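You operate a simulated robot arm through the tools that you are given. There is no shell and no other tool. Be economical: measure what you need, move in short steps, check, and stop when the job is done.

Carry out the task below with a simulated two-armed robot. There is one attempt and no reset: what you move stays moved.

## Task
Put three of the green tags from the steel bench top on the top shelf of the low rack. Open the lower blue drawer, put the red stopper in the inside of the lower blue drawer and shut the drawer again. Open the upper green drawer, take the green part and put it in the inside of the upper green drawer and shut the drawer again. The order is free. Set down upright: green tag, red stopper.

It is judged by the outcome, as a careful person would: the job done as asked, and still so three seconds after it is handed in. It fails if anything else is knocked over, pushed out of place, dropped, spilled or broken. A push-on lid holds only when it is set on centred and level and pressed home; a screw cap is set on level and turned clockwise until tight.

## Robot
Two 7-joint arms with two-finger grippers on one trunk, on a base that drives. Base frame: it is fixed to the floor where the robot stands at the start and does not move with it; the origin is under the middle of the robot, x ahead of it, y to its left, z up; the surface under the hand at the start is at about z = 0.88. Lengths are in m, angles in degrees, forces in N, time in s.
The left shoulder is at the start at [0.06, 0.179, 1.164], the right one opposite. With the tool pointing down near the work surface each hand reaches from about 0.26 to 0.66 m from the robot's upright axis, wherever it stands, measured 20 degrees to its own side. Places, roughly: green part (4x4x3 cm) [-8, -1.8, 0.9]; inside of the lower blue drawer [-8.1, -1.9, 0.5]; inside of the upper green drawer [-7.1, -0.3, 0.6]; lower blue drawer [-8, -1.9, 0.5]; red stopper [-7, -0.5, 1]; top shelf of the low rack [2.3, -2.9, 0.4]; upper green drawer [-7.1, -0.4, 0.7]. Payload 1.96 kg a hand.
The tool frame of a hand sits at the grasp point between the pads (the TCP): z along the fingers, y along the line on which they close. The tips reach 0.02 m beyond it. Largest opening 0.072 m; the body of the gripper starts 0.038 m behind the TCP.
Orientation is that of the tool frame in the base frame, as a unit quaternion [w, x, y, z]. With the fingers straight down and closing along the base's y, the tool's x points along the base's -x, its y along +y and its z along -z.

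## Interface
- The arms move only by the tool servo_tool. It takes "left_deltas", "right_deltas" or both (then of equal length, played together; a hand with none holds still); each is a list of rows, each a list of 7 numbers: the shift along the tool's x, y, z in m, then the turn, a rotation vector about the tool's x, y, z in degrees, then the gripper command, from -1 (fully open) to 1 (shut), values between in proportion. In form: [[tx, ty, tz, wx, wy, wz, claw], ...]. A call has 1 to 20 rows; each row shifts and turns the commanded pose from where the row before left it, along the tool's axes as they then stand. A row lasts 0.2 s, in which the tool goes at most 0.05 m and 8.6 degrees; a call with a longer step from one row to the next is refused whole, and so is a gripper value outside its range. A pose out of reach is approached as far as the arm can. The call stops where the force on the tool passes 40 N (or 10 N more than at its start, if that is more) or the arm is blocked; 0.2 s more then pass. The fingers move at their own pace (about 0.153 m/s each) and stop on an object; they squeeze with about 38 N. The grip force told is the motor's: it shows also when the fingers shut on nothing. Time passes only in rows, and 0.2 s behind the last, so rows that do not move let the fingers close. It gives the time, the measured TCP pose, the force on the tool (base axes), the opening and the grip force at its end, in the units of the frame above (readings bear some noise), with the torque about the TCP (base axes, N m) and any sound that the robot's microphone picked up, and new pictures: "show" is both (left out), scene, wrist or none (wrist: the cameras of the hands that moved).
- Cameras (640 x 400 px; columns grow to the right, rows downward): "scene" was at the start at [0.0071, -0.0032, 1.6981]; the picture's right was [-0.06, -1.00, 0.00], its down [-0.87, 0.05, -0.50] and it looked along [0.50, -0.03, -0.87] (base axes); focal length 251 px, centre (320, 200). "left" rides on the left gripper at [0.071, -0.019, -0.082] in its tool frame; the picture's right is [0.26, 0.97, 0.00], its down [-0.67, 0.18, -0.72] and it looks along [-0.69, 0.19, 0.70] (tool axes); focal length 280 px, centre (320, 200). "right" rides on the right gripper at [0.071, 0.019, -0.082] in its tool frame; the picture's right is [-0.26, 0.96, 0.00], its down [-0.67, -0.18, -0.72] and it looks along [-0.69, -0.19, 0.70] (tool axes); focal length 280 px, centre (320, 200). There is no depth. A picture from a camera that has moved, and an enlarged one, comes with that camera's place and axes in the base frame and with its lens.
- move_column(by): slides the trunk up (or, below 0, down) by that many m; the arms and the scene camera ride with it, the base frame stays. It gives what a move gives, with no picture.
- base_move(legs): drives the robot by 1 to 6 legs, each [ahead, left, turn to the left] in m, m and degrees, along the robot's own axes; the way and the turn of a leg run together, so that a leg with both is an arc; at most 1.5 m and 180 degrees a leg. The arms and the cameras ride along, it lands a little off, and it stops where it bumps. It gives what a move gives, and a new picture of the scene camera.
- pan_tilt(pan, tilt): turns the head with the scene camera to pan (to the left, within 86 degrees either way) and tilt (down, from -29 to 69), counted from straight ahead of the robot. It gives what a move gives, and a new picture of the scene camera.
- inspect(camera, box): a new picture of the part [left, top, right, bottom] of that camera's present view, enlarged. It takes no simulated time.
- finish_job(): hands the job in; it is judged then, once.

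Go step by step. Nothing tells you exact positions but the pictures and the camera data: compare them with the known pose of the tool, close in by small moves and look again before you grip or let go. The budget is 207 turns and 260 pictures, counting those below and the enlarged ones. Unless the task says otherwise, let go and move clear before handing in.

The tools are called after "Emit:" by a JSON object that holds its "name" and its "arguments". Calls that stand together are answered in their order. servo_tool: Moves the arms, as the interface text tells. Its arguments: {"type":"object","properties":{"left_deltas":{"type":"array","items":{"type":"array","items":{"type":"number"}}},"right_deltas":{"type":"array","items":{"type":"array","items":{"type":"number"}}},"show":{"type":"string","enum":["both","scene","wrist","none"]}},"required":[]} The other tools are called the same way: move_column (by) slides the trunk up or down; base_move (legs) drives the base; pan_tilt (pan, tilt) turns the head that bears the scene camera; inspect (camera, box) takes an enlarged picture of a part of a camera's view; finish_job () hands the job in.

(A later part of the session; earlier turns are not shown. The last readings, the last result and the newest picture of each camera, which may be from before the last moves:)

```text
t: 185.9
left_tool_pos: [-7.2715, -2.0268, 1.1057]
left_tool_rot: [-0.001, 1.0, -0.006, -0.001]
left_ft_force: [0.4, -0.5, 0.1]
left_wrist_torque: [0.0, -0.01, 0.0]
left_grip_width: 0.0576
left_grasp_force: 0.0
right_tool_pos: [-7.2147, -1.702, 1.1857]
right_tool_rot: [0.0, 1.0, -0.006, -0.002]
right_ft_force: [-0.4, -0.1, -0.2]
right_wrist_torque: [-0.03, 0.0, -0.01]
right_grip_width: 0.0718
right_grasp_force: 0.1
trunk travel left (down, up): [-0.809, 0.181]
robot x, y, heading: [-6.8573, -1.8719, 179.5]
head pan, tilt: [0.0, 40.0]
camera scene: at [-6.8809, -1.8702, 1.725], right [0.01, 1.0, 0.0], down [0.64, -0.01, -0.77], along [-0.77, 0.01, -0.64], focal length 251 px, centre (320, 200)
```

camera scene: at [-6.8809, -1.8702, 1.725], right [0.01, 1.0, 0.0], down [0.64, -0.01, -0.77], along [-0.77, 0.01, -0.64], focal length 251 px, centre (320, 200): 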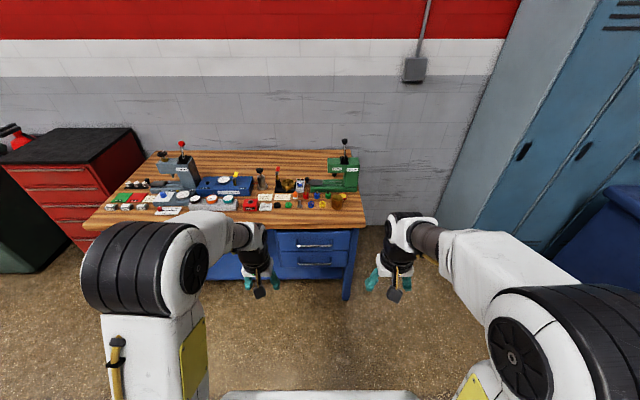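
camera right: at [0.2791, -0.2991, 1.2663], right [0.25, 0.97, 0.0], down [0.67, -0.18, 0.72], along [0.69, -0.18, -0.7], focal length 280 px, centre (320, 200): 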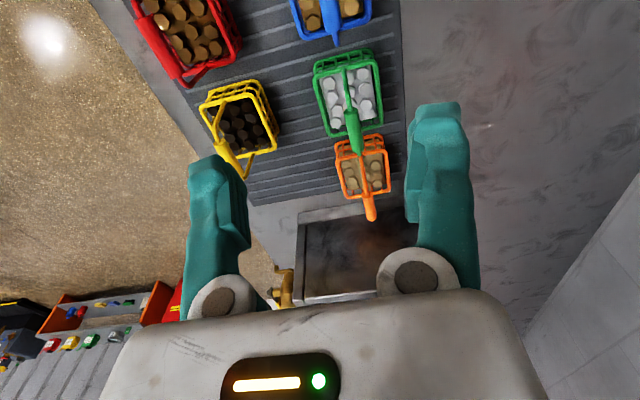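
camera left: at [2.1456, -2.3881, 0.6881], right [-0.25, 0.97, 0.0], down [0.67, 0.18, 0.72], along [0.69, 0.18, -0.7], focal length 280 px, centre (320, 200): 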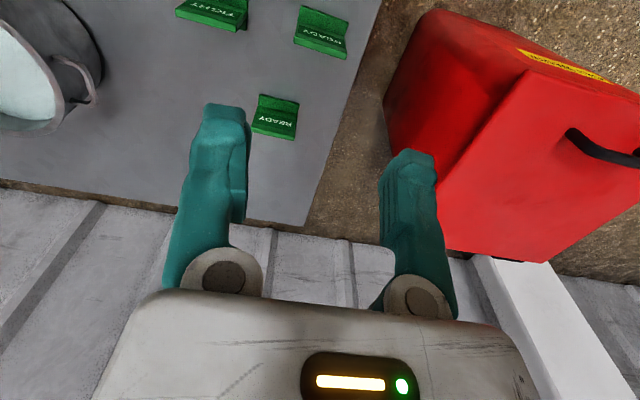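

Emit:
{"name": "inspect", "arguments": {"camera": "scene", "box": [240, 160, 368, 240]}}

Emit:
{"name": "inspect", "arguments": {"camera": "scene", "box": [250, 220, 378, 300]}}

Emit:
{"name": "inspect", "arguments": {"camera": "scene", "box": [80, 150, 240, 250]}}

```text
5.00 times, centred on (304, 200) of scene
camera zoom: at [-6.8809, -1.8702, 1.725], right [0.01, 1.0, 0.0], down [0.64, -0.01, -0.77], along [-0.77, 0.01, -0.64], focal length 1256 px, centre (400, 200)
```

zoom: 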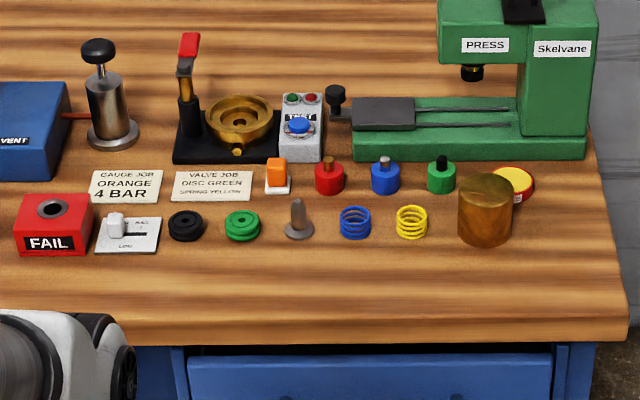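

```text
5.00 times, centred on (314, 260) of scene
camera zoom: at [-6.8809, -1.8702, 1.725], right [0.01, 1.0, 0.0], down [0.64, -0.01, -0.77], along [-0.77, 0.01, -0.64], focal length 1256 px, centre (350, -100)
```

zoom: 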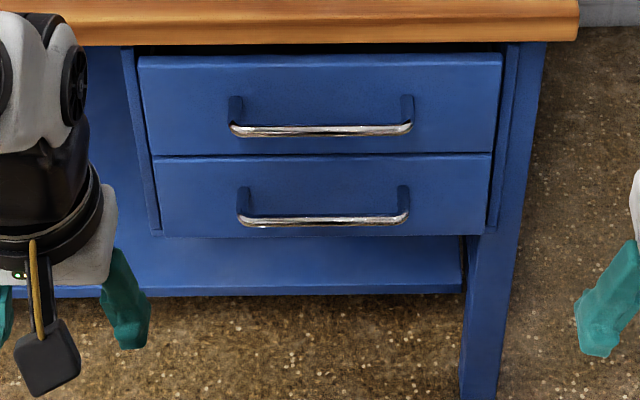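

```text
4.00 times, centred on (160, 200) of scene
camera zoom: at [-6.8809, -1.8702, 1.725], right [0.01, 1.0, 0.0], down [0.64, -0.01, -0.77], along [-0.77, 0.01, -0.64], focal length 1005 px, centre (960, 200)
```

zoom: 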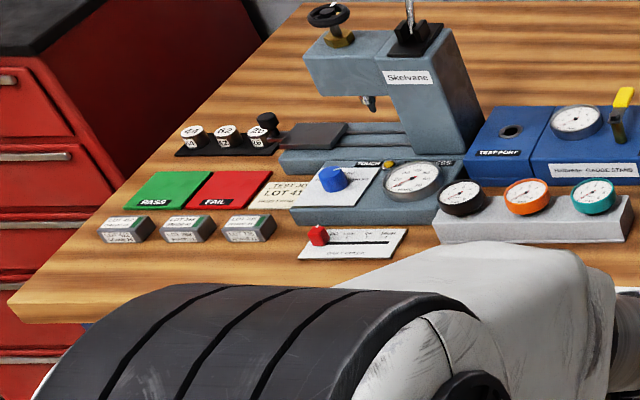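

The green part at about (-7.95, -1.81) is the green cylinder in the red/blue/green row; I'll confirm it closer later. First the drawer: I'll lower the trunk and turn the right gripper to point forward with its fingers closing vertically.

Emit:
{"name": "move_column", "arguments": {"by": -0.4}}

Emit:
{"name": "servo_tool", "arguments": {"right_deltas": [[0, 0, 0, 0, -8.2, 0, -1], [0, 0, 0, 0, -8.2, 0, -1], [0, 0, 0, 0, -8.2, 0, -1], [0, 0, 0, 0, -8.2, 0, -1], [0, 0, 0, 0, -8.2, 0, -1], [0, 0, 0, 0, -8.2, 0, -1], [0, 0, 0, 0, -8.2, 0, -1], [0, 0, 0, 0, -8.2, 0, -1], [0, 0, 0, 0, -8.2, 0, -1], [0, 0, 0, 0, -8.1, 0, -1], [0, 0, 0, 0, -8.1, 0, -1], [0, 0, 0, 0, 0, 0, -1]]}}

```text
t: 189.8
left_tool_pos: [-7.2699, -2.0256, 0.7054]
left_tool_rot: [0.0, 1.0, -0.006, -0.002]
left_ft_force: [0.2, 0.2, -0.7]
left_wrist_torque: [-0.02, 0.01, 0.03]
left_grip_width: 0.0575
left_grasp_force: 0.0
right_tool_pos: [-7.2141, -1.7015, 0.785]
right_tool_rot: [0.0, 1.0, -0.007, -0.001]
right_ft_force: [-0.4, 0.3, 0.2]
right_wrist_torque: [0.01, 0.01, -0.03]
right_grip_width: 0.0721
right_grasp_force: 0.0
trunk travel left (down, up): [-0.409, 0.581]
robot x, y, heading: [-6.8558, -1.8706, 179.0]
head pan, tilt: [0.0, 40.0]
```

```text
t: 192.3
left_tool_pos: [-7.2694, -2.0255, 0.7061]
left_tool_rot: [0.001, 1.0, -0.006, -0.002]
left_ft_force: [-0.6, -0.2, 0.3]
left_wrist_torque: [-0.01, -0.02, 0.0]
left_grip_width: 0.0578
left_grasp_force: 0.0
right_tool_pos: [-7.335, -1.7103, 0.8176]
right_tool_rot: [0.004, -0.706, 0.004, 0.708]
right_ft_force: [-0.8, 0.1, -0.2]
right_wrist_torque: [-0.01, 0.01, -0.03]
right_grip_width: 0.0721
right_grasp_force: 0.1
right hand out of reach, approached as far as the arm can: row 4, 5, 6, 7, 8, 9, 10
trunk travel left (down, up): [-0.409, 0.581]
robot x, y, heading: [-6.856, -1.8729, 179.1]
head pan, tilt: [0.0, 40.0]
camera scene: at [-6.8808, -1.8703, 1.3249], right [0.01, 1.0, 0.0], down [0.64, -0.01, -0.77], along [-0.77, 0.01, -0.64], focal length 251 px, centre (320, 200)
camera right: at [-7.2546, -1.7311, 0.7464], right [-0.01, -0.96, 0.26], down [0.72, 0.17, 0.67], along [-0.69, 0.2, 0.69], focal length 280 px, centre (320, 200)
```

scene: 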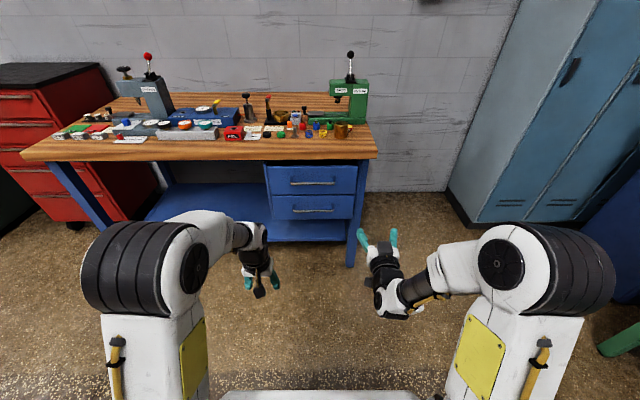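
right: 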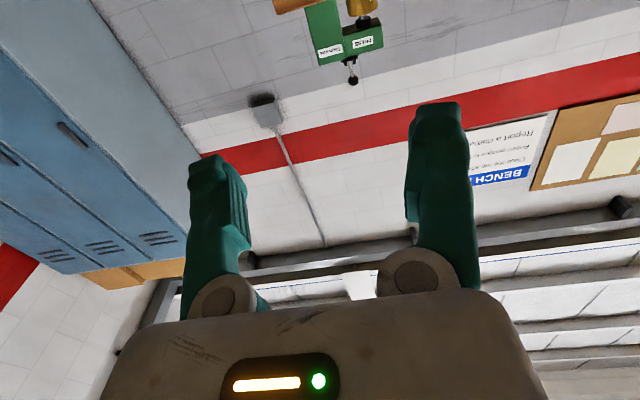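

It reached horizontal. Now roll by 90 degrees so the fingers close vertically.

Emit:
{"name": "servo_tool", "arguments": {"right_deltas": [[0, 0, 0, 0, 0, 8.2, -1], [0, 0, 0, 0, 0, 8.2, -1], [0, 0, 0, 0, 0, 8.2, -1], [0, 0, 0, 0, 0, 8.2, -1], [0, 0, 0, 0, 0, 8.2, -1], [0, 0, 0, 0, 0, 8.2, -1], [0, 0, 0, 0, 0, 8.2, -1], [0, 0, 0, 0, 0, 8.2, -1], [0, 0, 0, 0, 0, 8.2, -1], [0, 0, 0, 0, 0, 8.1, -1], [0, 0, 0, 0, 0, 8.1, -1], [0, 0, 0, 0, 0, 0, -1]]}}

```text
t: 194.9
left_tool_pos: [-7.2694, -2.0257, 0.706]
left_tool_rot: [0.0, 1.0, -0.007, -0.001]
left_ft_force: [-0.5, 0.2, -0.4]
left_wrist_torque: [0.0, -0.01, 0.0]
left_grip_width: 0.0578
left_grasp_force: 0.2
right_tool_pos: [-7.3363, -1.7118, 0.8193]
right_tool_rot: [-0.498, -0.495, 0.503, 0.504]
right_ft_force: [-0.1, -0.3, -0.2]
right_wrist_torque: [-0.01, -0.01, 0.0]
right_grip_width: 0.072
right_grasp_force: 0.0
trunk travel left (down, up): [-0.409, 0.581]
robot x, y, heading: [-6.8543, -1.8734, 179.7]
head pan, tilt: [0.0, 40.0]
camera scene: at [-6.881, -1.8703, 1.3249], right [0.01, 1.0, 0.0], down [0.64, -0.01, -0.77], along [-0.77, 0.01, -0.64], focal length 251 px, centre (320, 200)
camera right: at [-7.255, -1.7827, 0.8374], right [0.01, 0.26, 0.96], down [0.72, 0.67, -0.19], along [-0.69, 0.7, -0.19], focal length 280 px, centre (320, 200)
```

scene: 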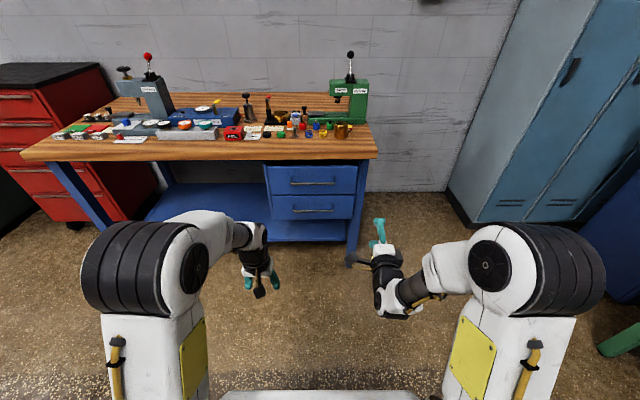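
right: 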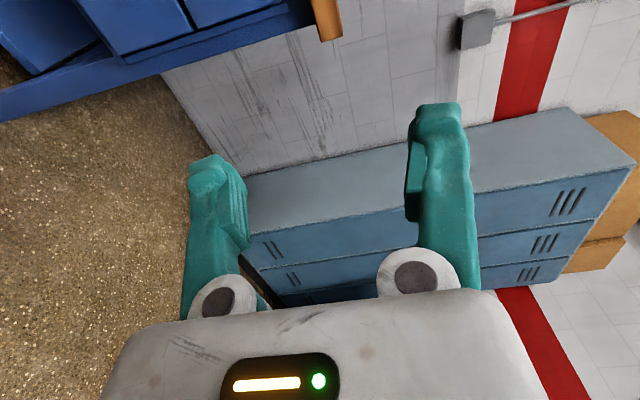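

The gripper is ready. I'll lower the trunk by 0.3 so the TCP meets the handle height (0.52), and shift the base left by 0.18.

Emit:
{"name": "move_column", "arguments": {"by": -0.3}}

Emit:
{"name": "base_move", "arguments": {"legs": [[0.12, 0.178, 0.3]]}}

Emit:
{"name": "inspect", "arguments": {"camera": "right", "box": [0, 0, 640, 400]}}

```text
t: 197.9
left_tool_pos: [-7.2695, -2.0256, 0.4059]
left_tool_rot: [0.0, 1.0, -0.007, -0.002]
left_ft_force: [-0.6, 0.8, 0.2]
left_wrist_torque: [-0.02, -0.02, -0.02]
left_grip_width: 0.0577
left_grasp_force: 0.0
right_tool_pos: [-7.3354, -1.7108, 0.5176]
right_tool_rot: [-0.498, -0.496, 0.502, 0.504]
right_ft_force: [0.8, 0.0, -0.2]
right_wrist_torque: [0.01, 0.04, 0.02]
right_grip_width: 0.072
right_grasp_force: 0.1
trunk travel left (down, up): [-0.109, 0.881]
robot x, y, heading: [-6.8547, -1.8719, 179.5]
head pan, tilt: [0.0, 40.0]
```

```text
t: 199.6
left_tool_pos: [-7.3912, -2.2107, 0.4061]
left_tool_rot: [0.0, 1.0, 0.0, -0.002]
left_ft_force: [0.1, 0.0, 0.4]
left_wrist_torque: [0.04, -0.03, -0.01]
left_grip_width: 0.0574
left_grasp_force: 0.0
right_tool_pos: [-7.4596, -1.8959, 0.5191]
right_tool_rot: [-0.501, -0.498, 0.5, 0.502]
right_ft_force: [0.2, 0.8, -0.5]
right_wrist_torque: [0.03, 0.01, 0.01]
right_grip_width: 0.072
right_grasp_force: 0.0
trunk travel left (down, up): [-0.109, 0.881]
robot x, y, heading: [-6.9804, -2.0493, 180.1]
head pan, tilt: [0.0, 40.0]
camera scene: at [-7.0041, -2.0503, 1.0249], right [0.0, 1.0, 0.0], down [0.64, 0.0, -0.77], along [-0.77, 0.0, -0.64], focal length 251 px, centre (320, 200)
```

scene: 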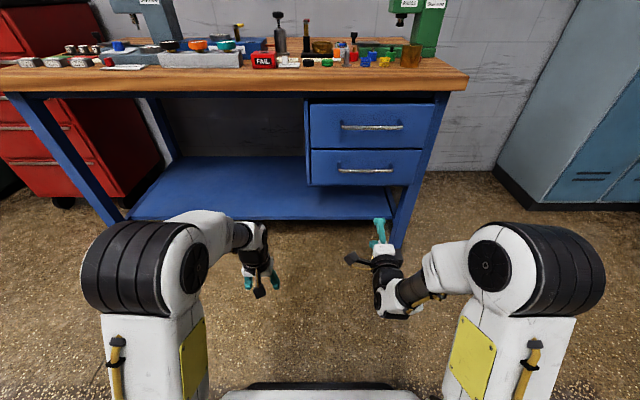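

```text
1.00 times, centred on (320, 200) of right (not enlarged: the box is as wide or as high as the picture)
camera zoom: at [-7.379, -1.9668, 0.5373], right [0.0, 0.26, 0.96], down [0.72, 0.67, -0.19], along [-0.7, 0.69, -0.19], focal length 280 px, centre (320, 200)
```

zoom: 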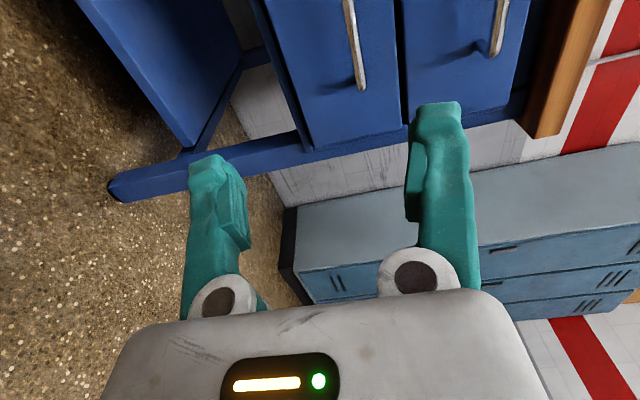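

I'll zoom in on the handle to refine its height.

Emit:
{"name": "inspect", "arguments": {"camera": "scene", "box": [290, 90, 450, 190]}}

```text
4.00 times, centred on (370, 140) of scene
camera zoom: at [-7.0041, -2.0503, 1.0249], right [0.0, 1.0, 0.0], down [0.64, 0.0, -0.77], along [-0.77, 0.0, -0.64], focal length 1005 px, centre (120, 440)
```

zoom: 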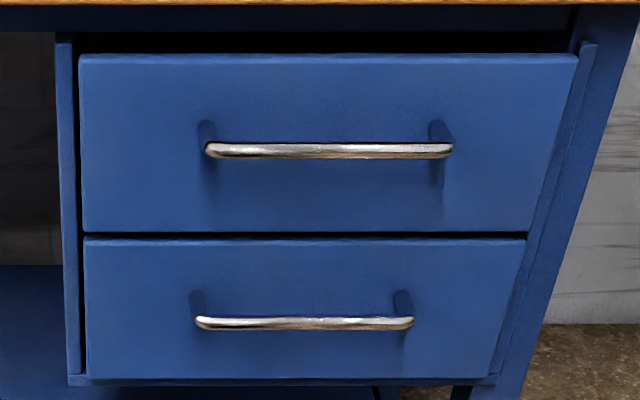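

Refined: handle bar at about (-7.73, -1.893, 0.551), with 0.18 m of length. I'll raise the hand by 0.032 and drive forward 0.17.

Emit:
{"name": "servo_tool", "arguments": {"right_deltas": [[0, 0.016, 0, 0, 0, 0, -1], [0, 0.016, 0, 0, 0, 0, -1], [0, 0, 0, 0, 0, 0, -1]], "show": "none"}}

Emit:
{"name": "base_move", "arguments": {"legs": [[0.17, 0, 0]]}}

Emit:
{"name": "inspect", "arguments": {"camera": "right", "box": [0, 0, 640, 400]}}

```text
t: 200.4
left_tool_pos: [-7.392, -2.2097, 0.4059]
left_tool_rot: [0.0, 1.0, -0.001, -0.002]
left_ft_force: [0.1, 0.2, 0.0]
left_wrist_torque: [0.0, 0.04, 0.0]
left_grip_width: 0.0577
left_grasp_force: 0.0
right_tool_pos: [-7.4628, -1.8947, 0.5508]
right_tool_rot: [-0.501, -0.499, 0.5, 0.501]
right_ft_force: [0.0, 0.0, 0.3]
right_wrist_torque: [-0.01, -0.03, -0.03]
right_grip_width: 0.0721
right_grasp_force: 0.0
trunk travel left (down, up): [-0.109, 0.881]
robot x, y, heading: [-6.9833, -2.0494, 179.9]
head pan, tilt: [0.0, 40.0]
```

```text
t: 201.9
left_tool_pos: [-7.5567, -2.2105, 0.4067]
left_tool_rot: [-0.001, 1.0, 0.001, -0.002]
left_ft_force: [0.4, 0.9, -0.9]
left_wrist_torque: [0.02, -0.03, 0.02]
left_grip_width: 0.0573
left_grasp_force: 0.2
right_tool_pos: [-7.63, -1.8955, 0.5522]
right_tool_rot: [-0.501, -0.5, 0.499, 0.501]
right_ft_force: [0.0, -0.1, 0.3]
right_wrist_torque: [-0.01, 0.02, 0.0]
right_grip_width: 0.0718
right_grasp_force: 0.1
trunk travel left (down, up): [-0.109, 0.881]
robot x, y, heading: [-7.1454, -2.0541, -179.7]
head pan, tilt: [0.0, 40.0]
camera scene: at [-7.1707, -2.0504, 1.0249], right [0.0, 1.0, 0.0], down [0.64, 0.0, -0.77], along [-0.77, 0.0, -0.64], focal length 251 px, centre (320, 200)
```

scene: 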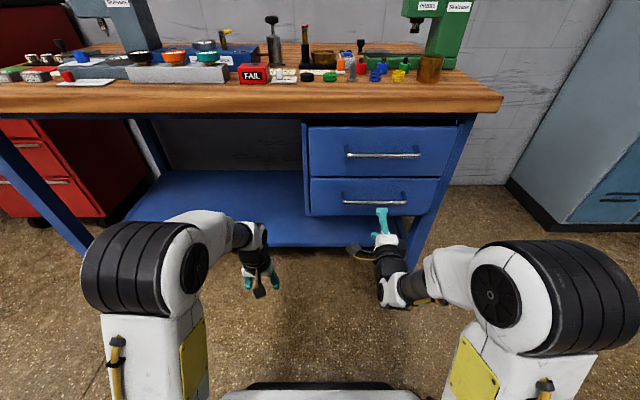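

```text
1.00 times, centred on (320, 200) of right (not enlarged: the box is as wide or as high as the picture)
camera zoom: at [-7.5481, -1.9663, 0.5701], right [0.0, 0.26, 0.96], down [0.71, 0.68, -0.19], along [-0.7, 0.69, -0.19], focal length 280 px, centre (320, 200)
```

zoom: 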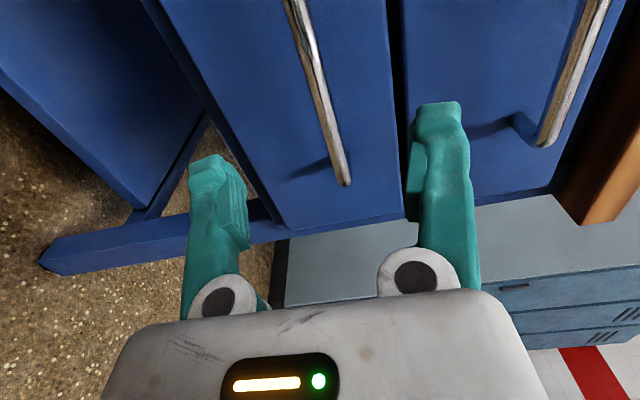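

The bar's end measures at (-7.729, -1.80, 0.547). I'll advance so that the bar lies between the fingers.

Emit:
{"name": "servo_tool", "arguments": {"right_deltas": [[0, -0.004, 0.02, 0, 0, 0, -1], [0, 0, 0.03, 0, 0, 0, -1], [0, 0, 0.02, 0, 0, 0, -1], [0, 0, 0.02, 0, 0, 0, -1], [0, 0, 0, 0, 0, 0, -1]], "show": "both"}}

```text
t: 203.1
left_tool_pos: [-7.5579, -2.2104, 0.4054]
left_tool_rot: [-0.001, 1.0, 0.001, -0.002]
left_ft_force: [0.3, -0.9, 0.4]
left_wrist_torque: [0.0, -0.01, -0.02]
left_grip_width: 0.0576
left_grasp_force: 0.0
right_tool_pos: [-7.7195, -1.8953, 0.5492]
right_tool_rot: [0.502, 0.499, -0.498, -0.5]
right_ft_force: [0.4, 0.0, -0.3]
right_wrist_torque: [-0.01, -0.05, 0.0]
right_grip_width: 0.072
right_grasp_force: 0.0
trunk travel left (down, up): [-0.109, 0.881]
robot x, y, heading: [-7.1463, -2.0528, -180.0]
head pan, tilt: [0.0, 40.0]
camera scene: at [-7.1708, -2.0504, 1.0249], right [0.0, 1.0, 0.0], down [0.64, 0.0, -0.77], along [-0.77, 0.0, -0.64], focal length 251 px, centre (320, 200)
camera right: at [-7.6374, -1.9667, 0.5672], right [0.0, 0.26, 0.96], down [0.71, 0.68, -0.19], along [-0.7, 0.69, -0.19], focal length 280 px, centre (320, 200)
```

scene: 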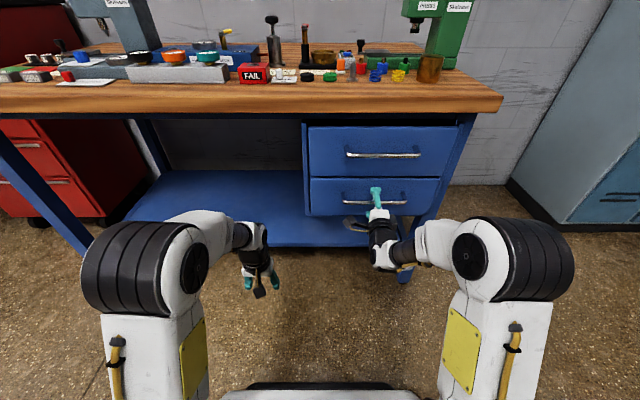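
right: 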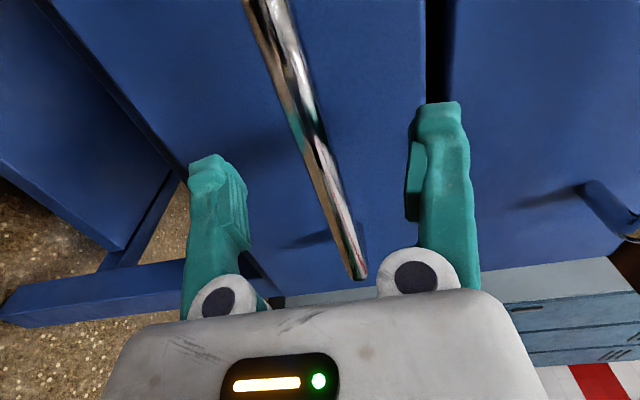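

The bar is between the fingers. I'll nudge forward slightly and close.

Emit:
{"name": "servo_tool", "arguments": {"right_deltas": [[0, 0, 0.007, 0, 0, 0, -1], [0, 0, 0, 0, 0, 0, 0], [0, 0, 0, 0, 0, 0, 1], [0, 0, 0, 0, 0, 0, 1], [0, 0, 0, 0, 0, 0, 1]], "show": "wrist"}}

```text
t: 204.3
left_tool_pos: [-7.5568, -2.211, 0.4067]
left_tool_rot: [0.0, 1.0, 0.001, -0.001]
left_ft_force: [0.3, 0.5, -0.1]
left_wrist_torque: [-0.02, 0.03, 0.02]
left_grip_width: 0.0575
left_grasp_force: 0.1
right_tool_pos: [-7.7271, -1.8957, 0.5501]
right_tool_rot: [0.502, 0.5, -0.498, -0.501]
right_ft_force: [-3.9, 0.4, 9.4]
right_wrist_torque: [0.02, 0.02, 0.07]
right_grip_width: 0.0071
right_grasp_force: 35.4
trunk travel left (down, up): [-0.109, 0.881]
robot x, y, heading: [-7.1429, -2.0499, -179.9]
head pan, tilt: [0.0, 40.0]
camera right: at [-7.6444, -1.9668, 0.5678], right [0.0, 0.26, 0.96], down [0.71, 0.68, -0.19], along [-0.7, 0.69, -0.18], focal length 280 px, centre (320, 200)
```

right: 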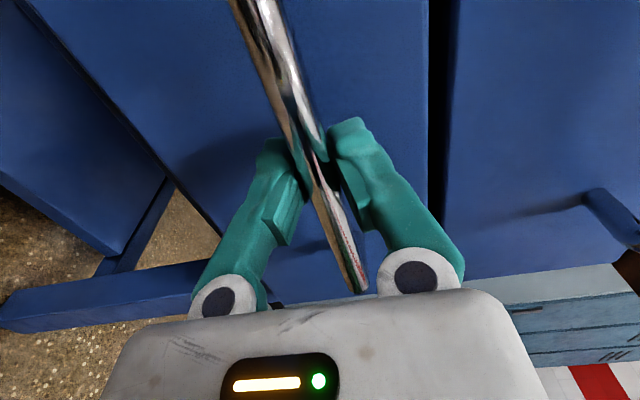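

Gripped. I'll pull by arm, slowly.

Emit:
{"name": "servo_tool", "arguments": {"right_deltas": [[0, -0.002, -0.01, 0, 0, 0, 1], [0, 0, -0.02, 0, 0, 0, 1], [0, 0, -0.02, 0, 0, 0, 1], [0, 0, -0.02, 0, 0, 0, 1], [0, 0, -0.02, 0, 0, 0, 1], [0, 0, -0.02, 0, 0, 0, 1]], "show": "scene"}}

```text
t: 205.7
left_tool_pos: [-7.5562, -2.2115, 0.407]
left_tool_rot: [0.0, 1.0, 0.0, -0.003]
left_ft_force: [0.2, 0.7, 0.3]
left_wrist_torque: [0.01, 0.0, 0.01]
left_grip_width: 0.0576
left_grasp_force: 0.0
right_tool_pos: [-7.6284, -1.8956, 0.5488]
right_tool_rot: [0.503, 0.497, -0.497, -0.502]
right_ft_force: [-1.2, 5.1, 32.3]
right_wrist_torque: [0.0, 0.12, -0.04]
right_grip_width: 0.0071
right_grasp_force: 35.3
right hand out of reach, approached as far as the arm can: row 6
trunk travel left (down, up): [-0.109, 0.881]
robot x, y, heading: [-7.1465, -2.0524, -180.0]
head pan, tilt: [0.0, 40.0]
camera scene: at [-7.1683, -2.0507, 1.0252], right [0.0, 1.0, 0.0], down [0.64, 0.0, -0.77], along [-0.77, 0.0, -0.64], focal length 251 px, centre (320, 200)
```

scene: 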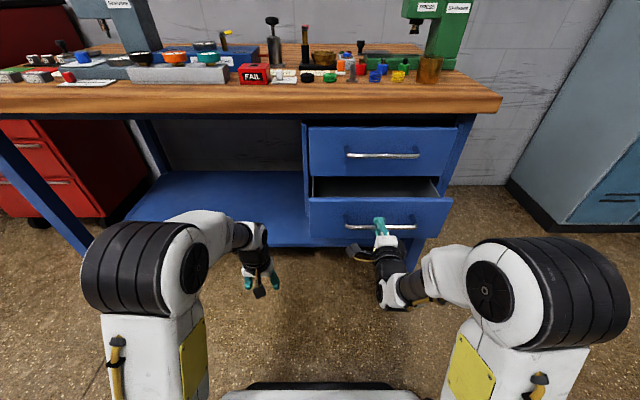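

The drawer slides out, but the hand presses down on the bar; I'll raise it 3 mm and go on by driving the base back.

Emit:
{"name": "servo_tool", "arguments": {"right_deltas": [[0, 0.003, 0, 0, 0, 0, 1], [0, 0, 0, 0, 0, 0, 1]], "show": "none"}}

Emit:
{"name": "base_move", "arguments": {"legs": [[-0.14, 0, 0]]}}

```text
t: 206.3
left_tool_pos: [-7.5572, -2.212, 0.4062]
left_tool_rot: [-0.001, 1.0, 0.0, -0.002]
left_ft_force: [-0.8, -0.5, 0.8]
left_wrist_torque: [-0.01, 0.0, -0.03]
left_grip_width: 0.0575
left_grasp_force: 0.0
right_tool_pos: [-7.6293, -1.8957, 0.5497]
right_tool_rot: [-0.501, -0.499, 0.499, 0.501]
right_ft_force: [1.8, 7.8, 21.2]
right_wrist_torque: [0.14, 0.09, -0.25]
right_grip_width: 0.0066
right_grasp_force: 34.9
trunk travel left (down, up): [-0.109, 0.881]
robot x, y, heading: [-7.1456, -2.0471, -179.7]
head pan, tilt: [0.0, 40.0]
```

```text
t: 207.6
left_tool_pos: [-7.4183, -2.2119, 0.4075]
left_tool_rot: [0.001, 1.0, 0.0, -0.003]
left_ft_force: [2.0, 0.3, 0.3]
left_wrist_torque: [0.02, 0.0, 0.02]
left_grip_width: 0.0576
left_grasp_force: 0.0
right_tool_pos: [-7.4897, -1.8947, 0.5493]
right_tool_rot: [0.502, 0.498, -0.5, -0.5]
right_ft_force: [1.0, 18.0, 14.1]
right_wrist_torque: [0.04, 0.04, -0.18]
right_grip_width: 0.0068
right_grasp_force: 35.2
trunk travel left (down, up): [-0.109, 0.881]
robot x, y, heading: [-7.0082, -2.0476, -179.8]
head pan, tilt: [0.0, 40.0]
camera scene: at [-7.0303, -2.0492, 1.0249], right [0.0, 1.0, 0.0], down [0.64, 0.0, -0.77], along [-0.77, 0.0, -0.64], focal length 251 px, centre (320, 200)
```

scene: 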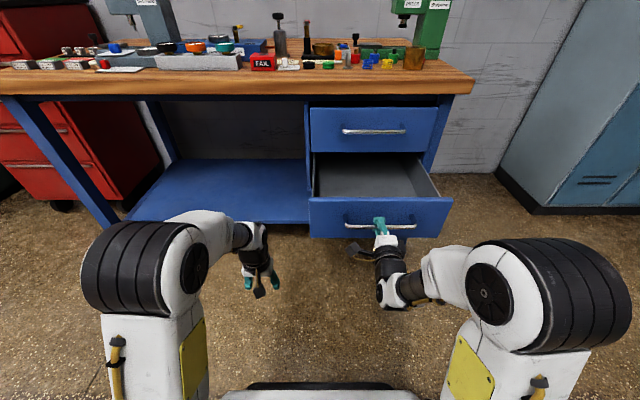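

The drawer is open by 0.24 m, which is enough. I'll let go and draw back.

Emit:
{"name": "servo_tool", "arguments": {"right_deltas": [[0, 0, 0, 0, 0, 0, 0], [0, 0, 0, 0, 0, 0, -1], [0, 0, 0, 0, 0, 0, -1], [0, 0, -0.02, 0, 0, 0, -1], [0, 0, -0.01, 0, 0, 0, -1]], "show": "none"}}

Emit:
{"name": "base_move", "arguments": {"legs": [[-0.35, 0, 0]]}}

```text
t: 208.8
left_tool_pos: [-7.4187, -2.2118, 0.4064]
left_tool_rot: [0.0, 1.0, 0.001, -0.002]
left_ft_force: [0.7, -0.7, -0.1]
left_wrist_torque: [-0.03, -0.01, -0.02]
left_grip_width: 0.0576
left_grasp_force: 0.1
right_tool_pos: [-7.4903, -1.8955, 0.5499]
right_tool_rot: [-0.5, -0.5, 0.5, 0.501]
right_ft_force: [0.3, -0.4, 0.6]
right_wrist_torque: [-0.03, 0.01, 0.01]
right_grip_width: 0.072
right_grasp_force: 0.0
right hand out of reach, approached as far as the arm can: row 4, 5
trunk travel left (down, up): [-0.109, 0.881]
robot x, y, heading: [-7.0096, -2.0499, -180.0]
head pan, tilt: [0.0, 40.0]
```

```text
t: 211.0
left_tool_pos: [-7.0738, -2.2103, 0.4064]
left_tool_rot: [0.0, 1.0, 0.003, -0.002]
left_ft_force: [-0.3, 0.3, 0.5]
left_wrist_torque: [0.0, -0.02, -0.01]
left_grip_width: 0.0575
left_grasp_force: 0.0
right_tool_pos: [-7.1469, -1.8976, 0.5489]
right_tool_rot: [0.502, 0.501, -0.498, -0.5]
right_ft_force: [-0.8, -0.4, 0.2]
right_wrist_torque: [0.04, 0.01, 0.03]
right_grip_width: 0.0722
right_grasp_force: 0.0
trunk travel left (down, up): [-0.109, 0.881]
robot x, y, heading: [-6.6611, -2.049, -179.8]
head pan, tilt: [0.0, 40.0]
camera scene: at [-6.6878, -2.0488, 1.0249], right [-0.01, 1.0, 0.0], down [0.64, 0.0, -0.77], along [-0.77, 0.0, -0.64], focal length 251 px, centre (320, 200)
```

scene: 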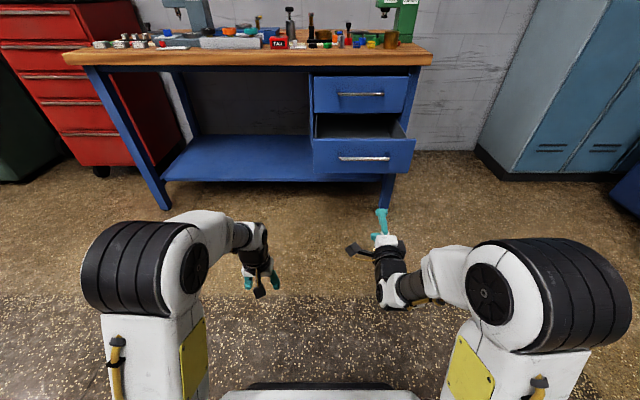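

Next the stopper. I'll raise the trunk, turn the right hand back to pointing down, and drive to the green table.

Emit:
{"name": "move_column", "arguments": {"by": 0.4}}

Emit:
{"name": "move_column", "arguments": {"by": 0.3}}

Emit:
{"name": "servo_tool", "arguments": {"right_deltas": [[0, 0, 0, 0, 0, -8.2, -1], [0, 0, 0, 0, 0, -8.2, -1], [0, 0, 0, 0, 0, -8.2, -1], [0, 0, 0, 0, 0, -8.2, -1], [0, 0, 0, 0, 0, -8.2, -1], [0, 0, 0, 0, 0, -8.2, -1], [0, 0, 0, 0, 0, -8.2, -1], [0, 0, 0, 0, 0, -8.2, -1], [0, 0, 0, 0, 0, -8.2, -1], [0, 0, 0, 0, 0, -8.1, -1], [0, 0, 0, 0, 0, -8.1, -1], [0, 0, 0, 0, 0, 0, -1]], "show": "none"}}

Emit:
{"name": "servo_tool", "arguments": {"right_deltas": [[0, 0, 0, 0, 8.2, 0, -1], [0, 0, 0, 0, 8.2, 0, -1], [0, 0, 0, 0, 8.2, 0, -1], [0, 0, 0, 0, 8.2, 0, -1], [0, 0, 0, 0, 8.2, 0, -1], [0, 0, 0, 0, 8.2, 0, -1], [0, 0, 0, 0, 8.2, 0, -1], [0, 0, 0, 0, 8.2, 0, -1], [0, 0, 0, 0, 8.2, 0, -1], [0, 0, 0, 0, 8.1, 0, -1], [0, 0, 0, 0, 8.1, 0, -1], [0, 0, 0, 0, 0, 0, -1]], "show": "none"}}

Emit:
{"name": "base_move", "arguments": {"legs": [[0, 0, -90], [0.75, 0, 0], [0.1, 0.5, 0]]}}

```text
t: 214.9
left_tool_pos: [-7.0736, -2.2114, 0.8057]
left_tool_rot: [-0.001, 1.0, 0.002, -0.002]
left_ft_force: [1.0, 1.1, 0.4]
left_wrist_torque: [-0.01, 0.0, 0.02]
left_grip_width: 0.0577
left_grasp_force: 0.1
right_tool_pos: [-7.1474, -1.8964, 0.9487]
right_tool_rot: [0.502, 0.501, -0.498, -0.499]
right_ft_force: [-0.1, 0.3, 0.8]
right_wrist_torque: [-0.04, 0.04, 0.01]
right_grip_width: 0.0719
right_grasp_force: 0.1
trunk travel left (down, up): [-0.509, 0.481]
robot x, y, heading: [-6.6617, -2.047, -179.6]
head pan, tilt: [0.0, 40.0]
```

```text
t: 217.9
left_tool_pos: [-7.0735, -2.2109, 1.106]
left_tool_rot: [-0.001, 1.0, 0.002, -0.001]
left_ft_force: [0.4, -0.5, 0.0]
left_wrist_torque: [-0.02, 0.0, -0.02]
left_grip_width: 0.0575
left_grasp_force: 0.1
right_tool_pos: [-7.1477, -1.8962, 1.2492]
right_tool_rot: [0.502, 0.501, -0.498, -0.499]
right_ft_force: [-0.4, -0.1, 0.1]
right_wrist_torque: [-0.01, 0.02, -0.02]
right_grip_width: 0.0722
right_grasp_force: 0.1
trunk travel left (down, up): [-0.809, 0.181]
robot x, y, heading: [-6.6632, -2.0502, -179.6]
head pan, tilt: [0.0, 40.0]
```

```text
t: 220.5
left_tool_pos: [-7.0729, -2.2116, 1.1066]
left_tool_rot: [0.0, 1.0, 0.003, -0.002]
left_ft_force: [-0.6, -1.2, -0.1]
left_wrist_torque: [-0.04, -0.01, 0.0]
left_grip_width: 0.0577
left_grasp_force: 0.1
right_tool_pos: [-7.1482, -1.8968, 1.2499]
right_tool_rot: [-0.001, -0.706, -0.002, 0.708]
right_ft_force: [0.1, 0.6, -0.1]
right_wrist_torque: [-0.03, 0.01, 0.02]
right_grip_width: 0.0725
right_grasp_force: 0.0
trunk travel left (down, up): [-0.809, 0.181]
robot x, y, heading: [-6.6654, -2.0487, -179.5]
head pan, tilt: [0.0, 40.0]
```

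```text
t: 223.1
left_tool_pos: [-7.0733, -2.2115, 1.1049]
left_tool_rot: [0.0, 1.0, 0.003, -0.001]
left_ft_force: [-0.6, 0.6, -0.6]
left_wrist_torque: [0.03, 0.02, 0.01]
left_grip_width: 0.0574
left_grasp_force: 0.2
right_tool_pos: [-7.1079, -1.9006, 1.195]
right_tool_rot: [-0.001, 0.999, 0.0, -0.037]
right_ft_force: [0.8, -0.6, 0.2]
right_wrist_torque: [0.01, -0.01, -0.01]
right_grip_width: 0.0718
right_grasp_force: 0.0
right hand out of reach, approached as far as the arm can: row 5, 10, 11
trunk travel left (down, up): [-0.809, 0.181]
robot x, y, heading: [-6.6669, -2.0517, -179.6]
head pan, tilt: [0.0, 40.0]
```

```text
t: 233.6
left_tool_pos: [-7.3638, -0.7995, 1.1072]
left_tool_rot: [0.0, 0.723, -0.691, -0.002]
left_ft_force: [-0.3, 0.0, -0.3]
left_wrist_torque: [0.01, 0.01, -0.01]
left_grip_width: 0.0573
left_grasp_force: 0.1
right_tool_pos: [-7.0529, -0.7526, 1.1963]
right_tool_rot: [-0.027, 0.72, -0.693, -0.026]
right_ft_force: [-0.8, 0.2, 0.6]
right_wrist_torque: [0.02, 0.02, -0.04]
right_grip_width: 0.0719
right_grasp_force: 0.0
trunk travel left (down, up): [-0.809, 0.181]
robot x, y, heading: [-7.1876, -1.1993, 92.6]
head pan, tilt: [0.0, 40.0]
camera scene: at [-7.1865, -1.1772, 1.7249], right [1.0, 0.04, 0.0], down [0.03, -0.64, -0.77], along [-0.03, 0.77, -0.64], focal length 251 px, centre (320, 200)
```

scene: 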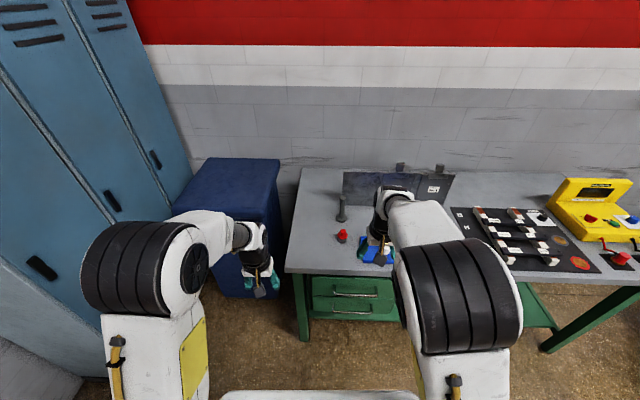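

Emit:
{"name": "inspect", "arguments": {"camera": "scene", "box": [280, 180, 408, 260]}}

Emit:
{"name": "inspect", "arguments": {"camera": "scene", "box": [280, 250, 408, 330]}}

Emit:
{"name": "inspect", "arguments": {"camera": "right", "box": [0, 0, 640, 400]}}

```text
5.00 times, centred on (344, 220) of scene
camera zoom: at [-7.1865, -1.1772, 1.7249], right [1.0, 0.04, 0.0], down [0.03, -0.64, -0.77], along [-0.03, 0.77, -0.64], focal length 1256 px, centre (200, 100)
```

zoom: 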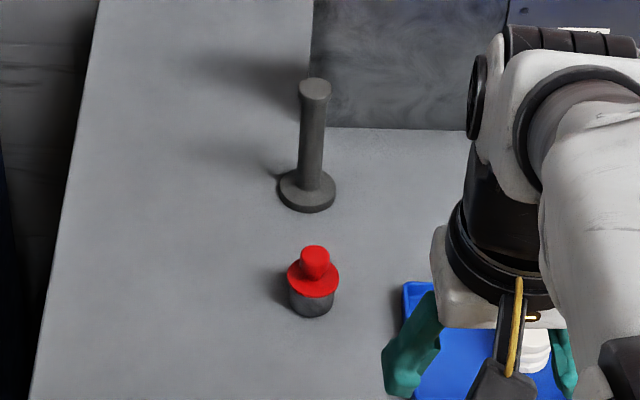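

```text
5.00 times, centred on (344, 290) of scene
camera zoom: at [-7.1865, -1.1772, 1.7249], right [1.0, 0.04, 0.0], down [0.03, -0.64, -0.77], along [-0.03, 0.77, -0.64], focal length 1256 px, centre (200, -250)
```

zoom: 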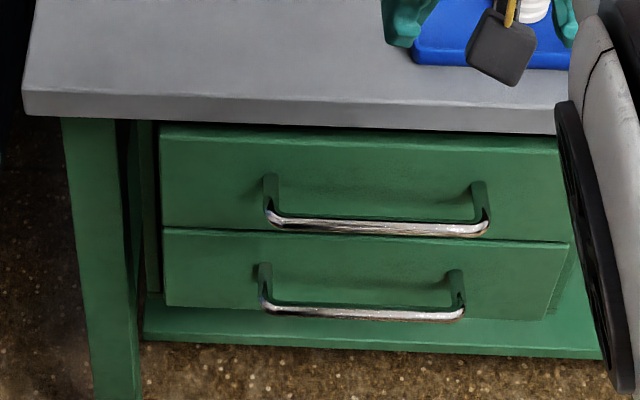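

```text
1.00 times, centred on (320, 200) of right (not enlarged: the box is as wide or as high as the picture)
camera zoom: at [-7.07, -0.8298, 1.2708], right [-0.97, 0.23, 0.02], down [0.16, 0.63, 0.76], along [0.16, 0.75, -0.65], focal length 280 px, centre (320, 200)
```

zoom: 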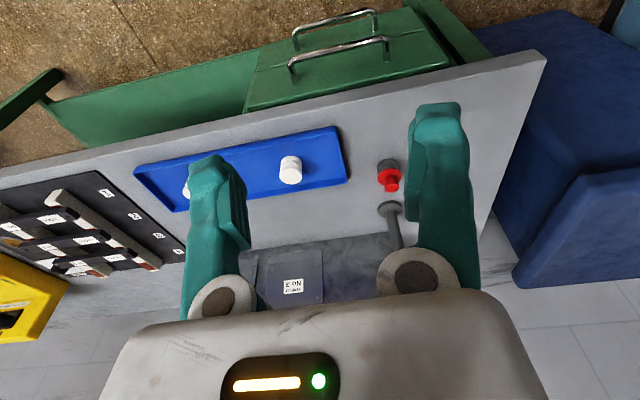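

The stopper has a red knob and flange over a dark plug, at about (-7.12, -0.447). I'll draw the left hand back and up a little, then close in so the right hand can reach it.

Emit:
{"name": "servo_tool", "arguments": {"left_deltas": [[0.03, 0, -0.03, 0, 0, 0, -1], [0.03, 0, -0.03, 0, 0, 0, -1], [0.02, 0, -0.03, 0, 0, 0, -1], [0, 0, 0, 0, 0, 0, -1]], "right_deltas": [[0, 0, 0.01, 0, 0, 0, -1], [0, 0, 0.01, 0, 0, 0, -1], [0, 0, 0.01, 0, 0, 0, -1], [0, 0, 0, 0, 0, 0, -1]], "show": "none"}}

Emit:
{"name": "base_move", "arguments": {"legs": [[0.272, 0.064, -2.6]]}}

Emit:
{"name": "inspect", "arguments": {"camera": "right", "box": [0, 0, 640, 400]}}

```text
t: 234.6
left_tool_pos: [-7.3578, -0.8778, 1.198]
left_tool_rot: [-0.001, 0.722, -0.692, 0.0]
left_ft_force: [0.9, 0.4, 0.5]
left_wrist_torque: [0.0, 0.01, 0.01]
left_grip_width: 0.072
left_grasp_force: 0.0
right_tool_pos: [-7.0549, -0.7633, 1.172]
right_tool_rot: [-0.027, 0.719, -0.694, -0.027]
right_ft_force: [-1.0, -0.4, 0.9]
right_wrist_torque: [-0.01, -0.01, -0.03]
right_grip_width: 0.0719
right_grasp_force: 0.1
right hand out of reach, approached as far as the arm can: row 1, 2, 3
trunk travel left (down, up): [-0.809, 0.181]
robot x, y, heading: [-7.1876, -1.204, 92.5]
head pan, tilt: [0.0, 40.0]
```

```text
t: 236.5
left_tool_pos: [-7.4135, -0.5967, 1.1982]
left_tool_rot: [0.0, -0.705, 0.709, 0.001]
left_ft_force: [0.7, -0.5, -0.4]
left_wrist_torque: [-0.01, 0.0, -0.03]
left_grip_width: 0.0723
left_grasp_force: 0.1
right_tool_pos: [-7.1026, -0.4969, 1.1724]
right_tool_rot: [0.028, -0.703, 0.71, 0.027]
right_ft_force: [0.4, -0.1, 1.0]
right_wrist_torque: [0.01, -0.03, 0.0]
right_grip_width: 0.0722
right_grasp_force: 0.1
trunk travel left (down, up): [-0.809, 0.181]
robot x, y, heading: [-7.2559, -0.927, 89.7]
head pan, tilt: [0.0, 40.0]
camera scene: at [-7.2546, -0.9041, 1.7249], right [1.0, 0.0, 0.0], down [0.0, -0.64, -0.77], along [0.0, 0.77, -0.64], focal length 251 px, centre (320, 200)
```

scene: 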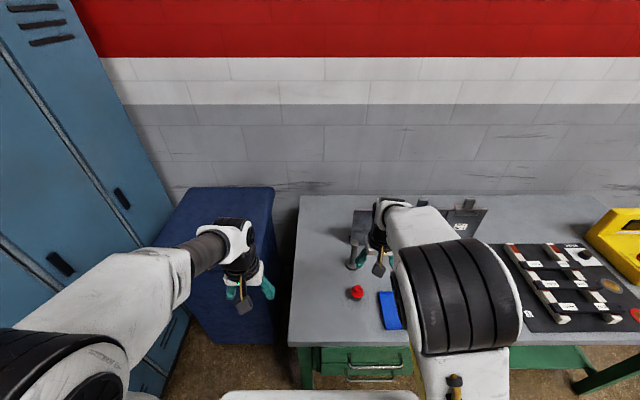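

```text
1.00 times, centred on (320, 200) of right (not enlarged: the box is as wide or as high as the picture)
camera zoom: at [-7.1236, -0.5735, 1.2484], right [-0.96, 0.27, 0.02], down [0.19, 0.62, 0.77], along [0.2, 0.74, -0.64], focal length 280 px, centre (320, 200)
```

zoom: 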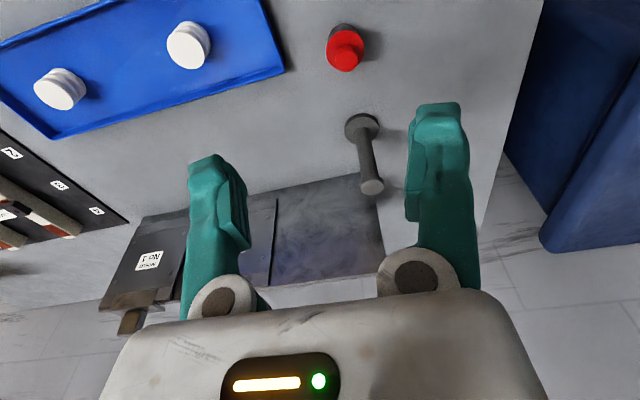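

The stopper measures (-7.123, -0.437). I'll level the tool and bring it above the stopper at z 1.0.

Emit:
{"name": "servo_tool", "arguments": {"right_deltas": [[-0.015, 0.005, 0.03, 0, 4.5, 0, -1], [-0.015, 0.005, 0.03, 0, 0, 0, -1], [-0.015, 0.005, 0.03, 0, 0, 0, -1], [-0.015, 0.005, 0.03, 0, 0, 0, -1], [0, 0, 0.03, 0, 0, 0, -1], [0, 0, 0.02, 0, 0, 0, -1], [0, 0, 0, 0, 0, 0, -1]], "show": "wrist"}}

```text
t: 238.1
left_tool_pos: [-7.414, -0.5956, 1.1962]
left_tool_rot: [0.001, -0.706, 0.708, 0.002]
left_ft_force: [0.2, 0.2, -0.3]
left_wrist_torque: [-0.02, -0.01, 0.02]
left_grip_width: 0.0719
left_grasp_force: 0.1
right_tool_pos: [-7.1295, -0.5597, 1.1053]
right_tool_rot: [0.0, -0.703, 0.711, -0.002]
right_ft_force: [-0.5, -0.4, -0.7]
right_wrist_torque: [0.0, 0.02, 0.0]
right_grip_width: 0.0721
right_grasp_force: 0.1
right hand out of reach, approached as far as the arm can: row 1, 2, 3, 4, 5, 6
trunk travel left (down, up): [-0.809, 0.181]
robot x, y, heading: [-7.2538, -0.9303, 89.7]
head pan, tilt: [0.0, 40.0]
camera right: at [-7.1497, -0.6297, 1.1856], right [-0.96, 0.27, 0.0], down [0.19, 0.67, 0.71], along [0.2, 0.69, -0.7], focal length 280 px, centre (320, 200)
```

right: 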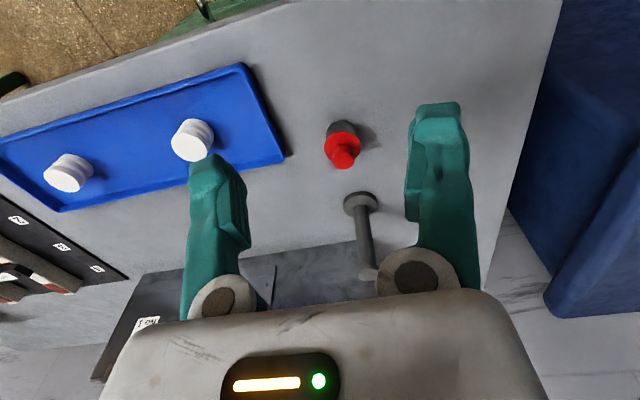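

The tool is level now but lagging. I'll move on from here: forward first, then down.

Emit:
{"name": "servo_tool", "arguments": {"right_deltas": [[-0.02, 0, 0.02, 0, 0, 0, -1], [-0.02, 0, 0.02, 0, 0, 0, -1], [-0.02, 0, 0.02, 0, 0, 0, -1], [-0.02, 0, 0.02, 0, 0, 0, -1], [-0.02, 0, 0.015, 0, 0, 0, -1], [-0.02, 0, 0.01, 0, 0, 0, -1], [0, 0, 0, 0, 0, 0, -1]]}}

```text
t: 239.7
left_tool_pos: [-7.4131, -0.596, 1.1974]
left_tool_rot: [0.001, -0.706, 0.708, 0.001]
left_ft_force: [-0.6, -0.3, -0.5]
left_wrist_torque: [-0.02, -0.01, -0.02]
left_grip_width: 0.072
left_grasp_force: 0.0
right_tool_pos: [-7.1295, -0.5575, 1.1059]
right_tool_rot: [-0.001, -0.704, 0.711, -0.001]
right_ft_force: [0.1, -0.5, -0.3]
right_wrist_torque: [-0.01, 0.02, 0.01]
right_grip_width: 0.0721
right_grasp_force: 0.0
right hand out of reach, approached as far as the arm can: row 1, 2, 3, 4, 5, 6
trunk travel left (down, up): [-0.809, 0.181]
robot x, y, heading: [-7.2542, -0.9246, 89.8]
head pan, tilt: [0.0, 40.0]
camera scene: at [-7.2549, -0.9028, 1.7249], right [1.0, 0.0, 0.0], down [0.0, -0.64, -0.77], along [0.0, 0.77, -0.64], focal length 251 px, centre (320, 200)
camera right: at [-7.1495, -0.6275, 1.1879], right [-0.96, 0.27, 0.0], down [0.19, 0.67, 0.71], along [0.2, 0.69, -0.7], focal length 280 px, centre (320, 200)
```

scene: 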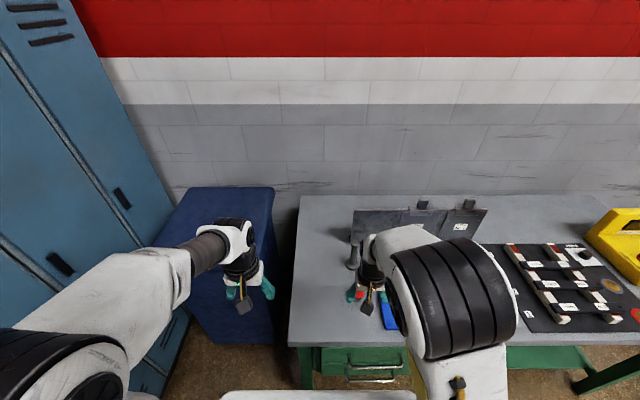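
right: 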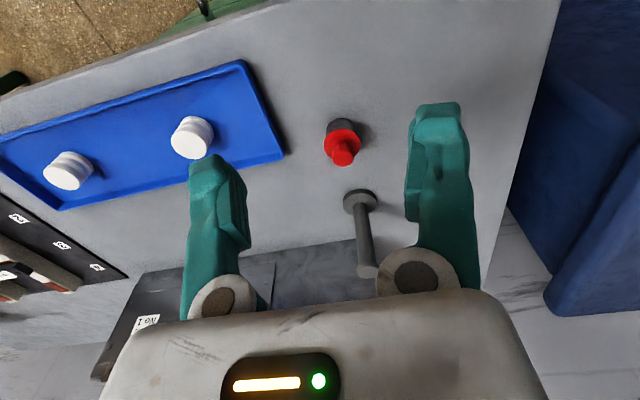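

The right arm sits at a joint limit in this posture. The stopper is round, so I'll try turning the hand about its axis to free it.

Emit:
{"name": "servo_tool", "arguments": {"right_deltas": [[0, 0, 0, 0, 0, 8, -1], [0, 0, 0, 0, 0, 8, -1], [0, 0, 0, 0, 0, 8, -1], [0, 0, 0, 0, 0, 8, -1], [0, 0, 0, 0, 0, 0, -1], [0, 0, 0.02, 0, 0, 0, -1], [0, 0, 0.02, 0, 0, 0, -1], [0, 0, 0, 0, 0, 0, -1]], "show": "none"}}

```text
t: 241.5
left_tool_pos: [-7.4134, -0.5958, 1.1974]
left_tool_rot: [0.001, -0.706, 0.708, 0.001]
left_ft_force: [0.1, 0.2, -0.1]
left_wrist_torque: [-0.02, -0.01, -0.01]
left_grip_width: 0.0717
left_grasp_force: 0.0
right_tool_pos: [-7.1306, -0.5756, 1.0896]
right_tool_rot: [0.0, -0.48, 0.877, -0.002]
right_ft_force: [-0.3, 0.0, -0.5]
right_wrist_torque: [0.0, -0.01, 0.03]
right_grip_width: 0.0722
right_grasp_force: 0.0
right hand out of reach, approached as far as the arm can: row 6, 7
trunk travel left (down, up): [-0.809, 0.181]
robot x, y, heading: [-7.2532, -0.9284, 89.8]
head pan, tilt: [0.0, 40.0]
```

The right arm is limited in this posture but fine for handles, so the left hand will take the stopper. I'll shift the base right by 0.29.

Emit:
{"name": "servo_tool", "arguments": {"right_deltas": [[0, 0, -0.02, 0, 0, -8, -1], [0, 0, -0.02, 0, 0, -8, -1], [0, 0, -0.02, 0, 0, -8, -1], [0, 0, -0.02, 0, 0, -8, -1], [0, 0, 0, 0, 0, 0, -1]], "show": "none"}}

Emit:
{"name": "base_move", "arguments": {"legs": [[0.0, -0.29, 0.2]]}}

Emit:
{"name": "inspect", "arguments": {"camera": "left", "box": [0, 0, 640, 400]}}

```text
t: 242.7
left_tool_pos: [-7.4128, -0.5943, 1.1965]
left_tool_rot: [0.001, -0.706, 0.708, 0.001]
left_ft_force: [-0.7, 0.0, 0.5]
left_wrist_torque: [0.01, -0.02, -0.01]
left_grip_width: 0.0721
left_grasp_force: 0.0
right_tool_pos: [-7.1318, -0.5747, 1.1694]
right_tool_rot: [-0.001, -0.704, 0.71, -0.002]
right_ft_force: [-0.1, -0.6, 0.5]
right_wrist_torque: [0.02, -0.04, 0.0]
right_grip_width: 0.0718
right_grasp_force: 0.0
trunk travel left (down, up): [-0.809, 0.181]
robot x, y, heading: [-7.2565, -0.9273, 89.8]
head pan, tilt: [0.0, 40.0]
```

```text
t: 244.7
left_tool_pos: [-7.1369, -0.5972, 1.1975]
left_tool_rot: [-0.001, 0.708, -0.706, -0.001]
left_ft_force: [0.4, -0.2, -0.7]
left_wrist_torque: [-0.02, -0.01, -0.02]
left_grip_width: 0.0719
left_grasp_force: 0.1
right_tool_pos: [-6.8561, -0.5738, 1.1707]
right_tool_rot: [-0.001, -0.705, 0.709, -0.002]
right_ft_force: [-0.6, 0.7, 0.8]
right_wrist_torque: [0.02, 0.0, -0.01]
right_grip_width: 0.0721
right_grasp_force: 0.1
trunk travel left (down, up): [-0.809, 0.181]
robot x, y, heading: [-6.9768, -0.9266, 90.3]
head pan, tilt: [0.0, 40.0]
camera scene: at [-6.9765, -0.9028, 1.7249], right [1.0, 0.0, 0.0], down [0.0, -0.64, -0.77], along [0.0, 0.77, -0.64], focal length 251 px, centre (320, 200)
```

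scene: 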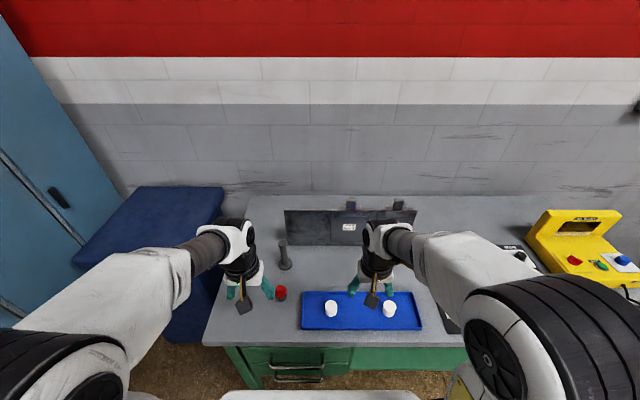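

```text
1.00 times, centred on (320, 200) of left (not enlarged: the box is as wide or as high as the picture)
camera zoom: at [-7.1164, -0.6681, 1.2788], right [-0.96, -0.27, 0.0], down [-0.19, 0.67, 0.72], along [-0.19, 0.69, -0.7], focal length 280 px, centre (320, 200)
```

zoom: 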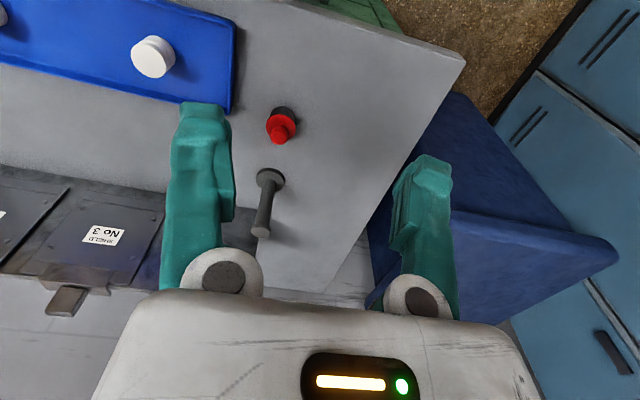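

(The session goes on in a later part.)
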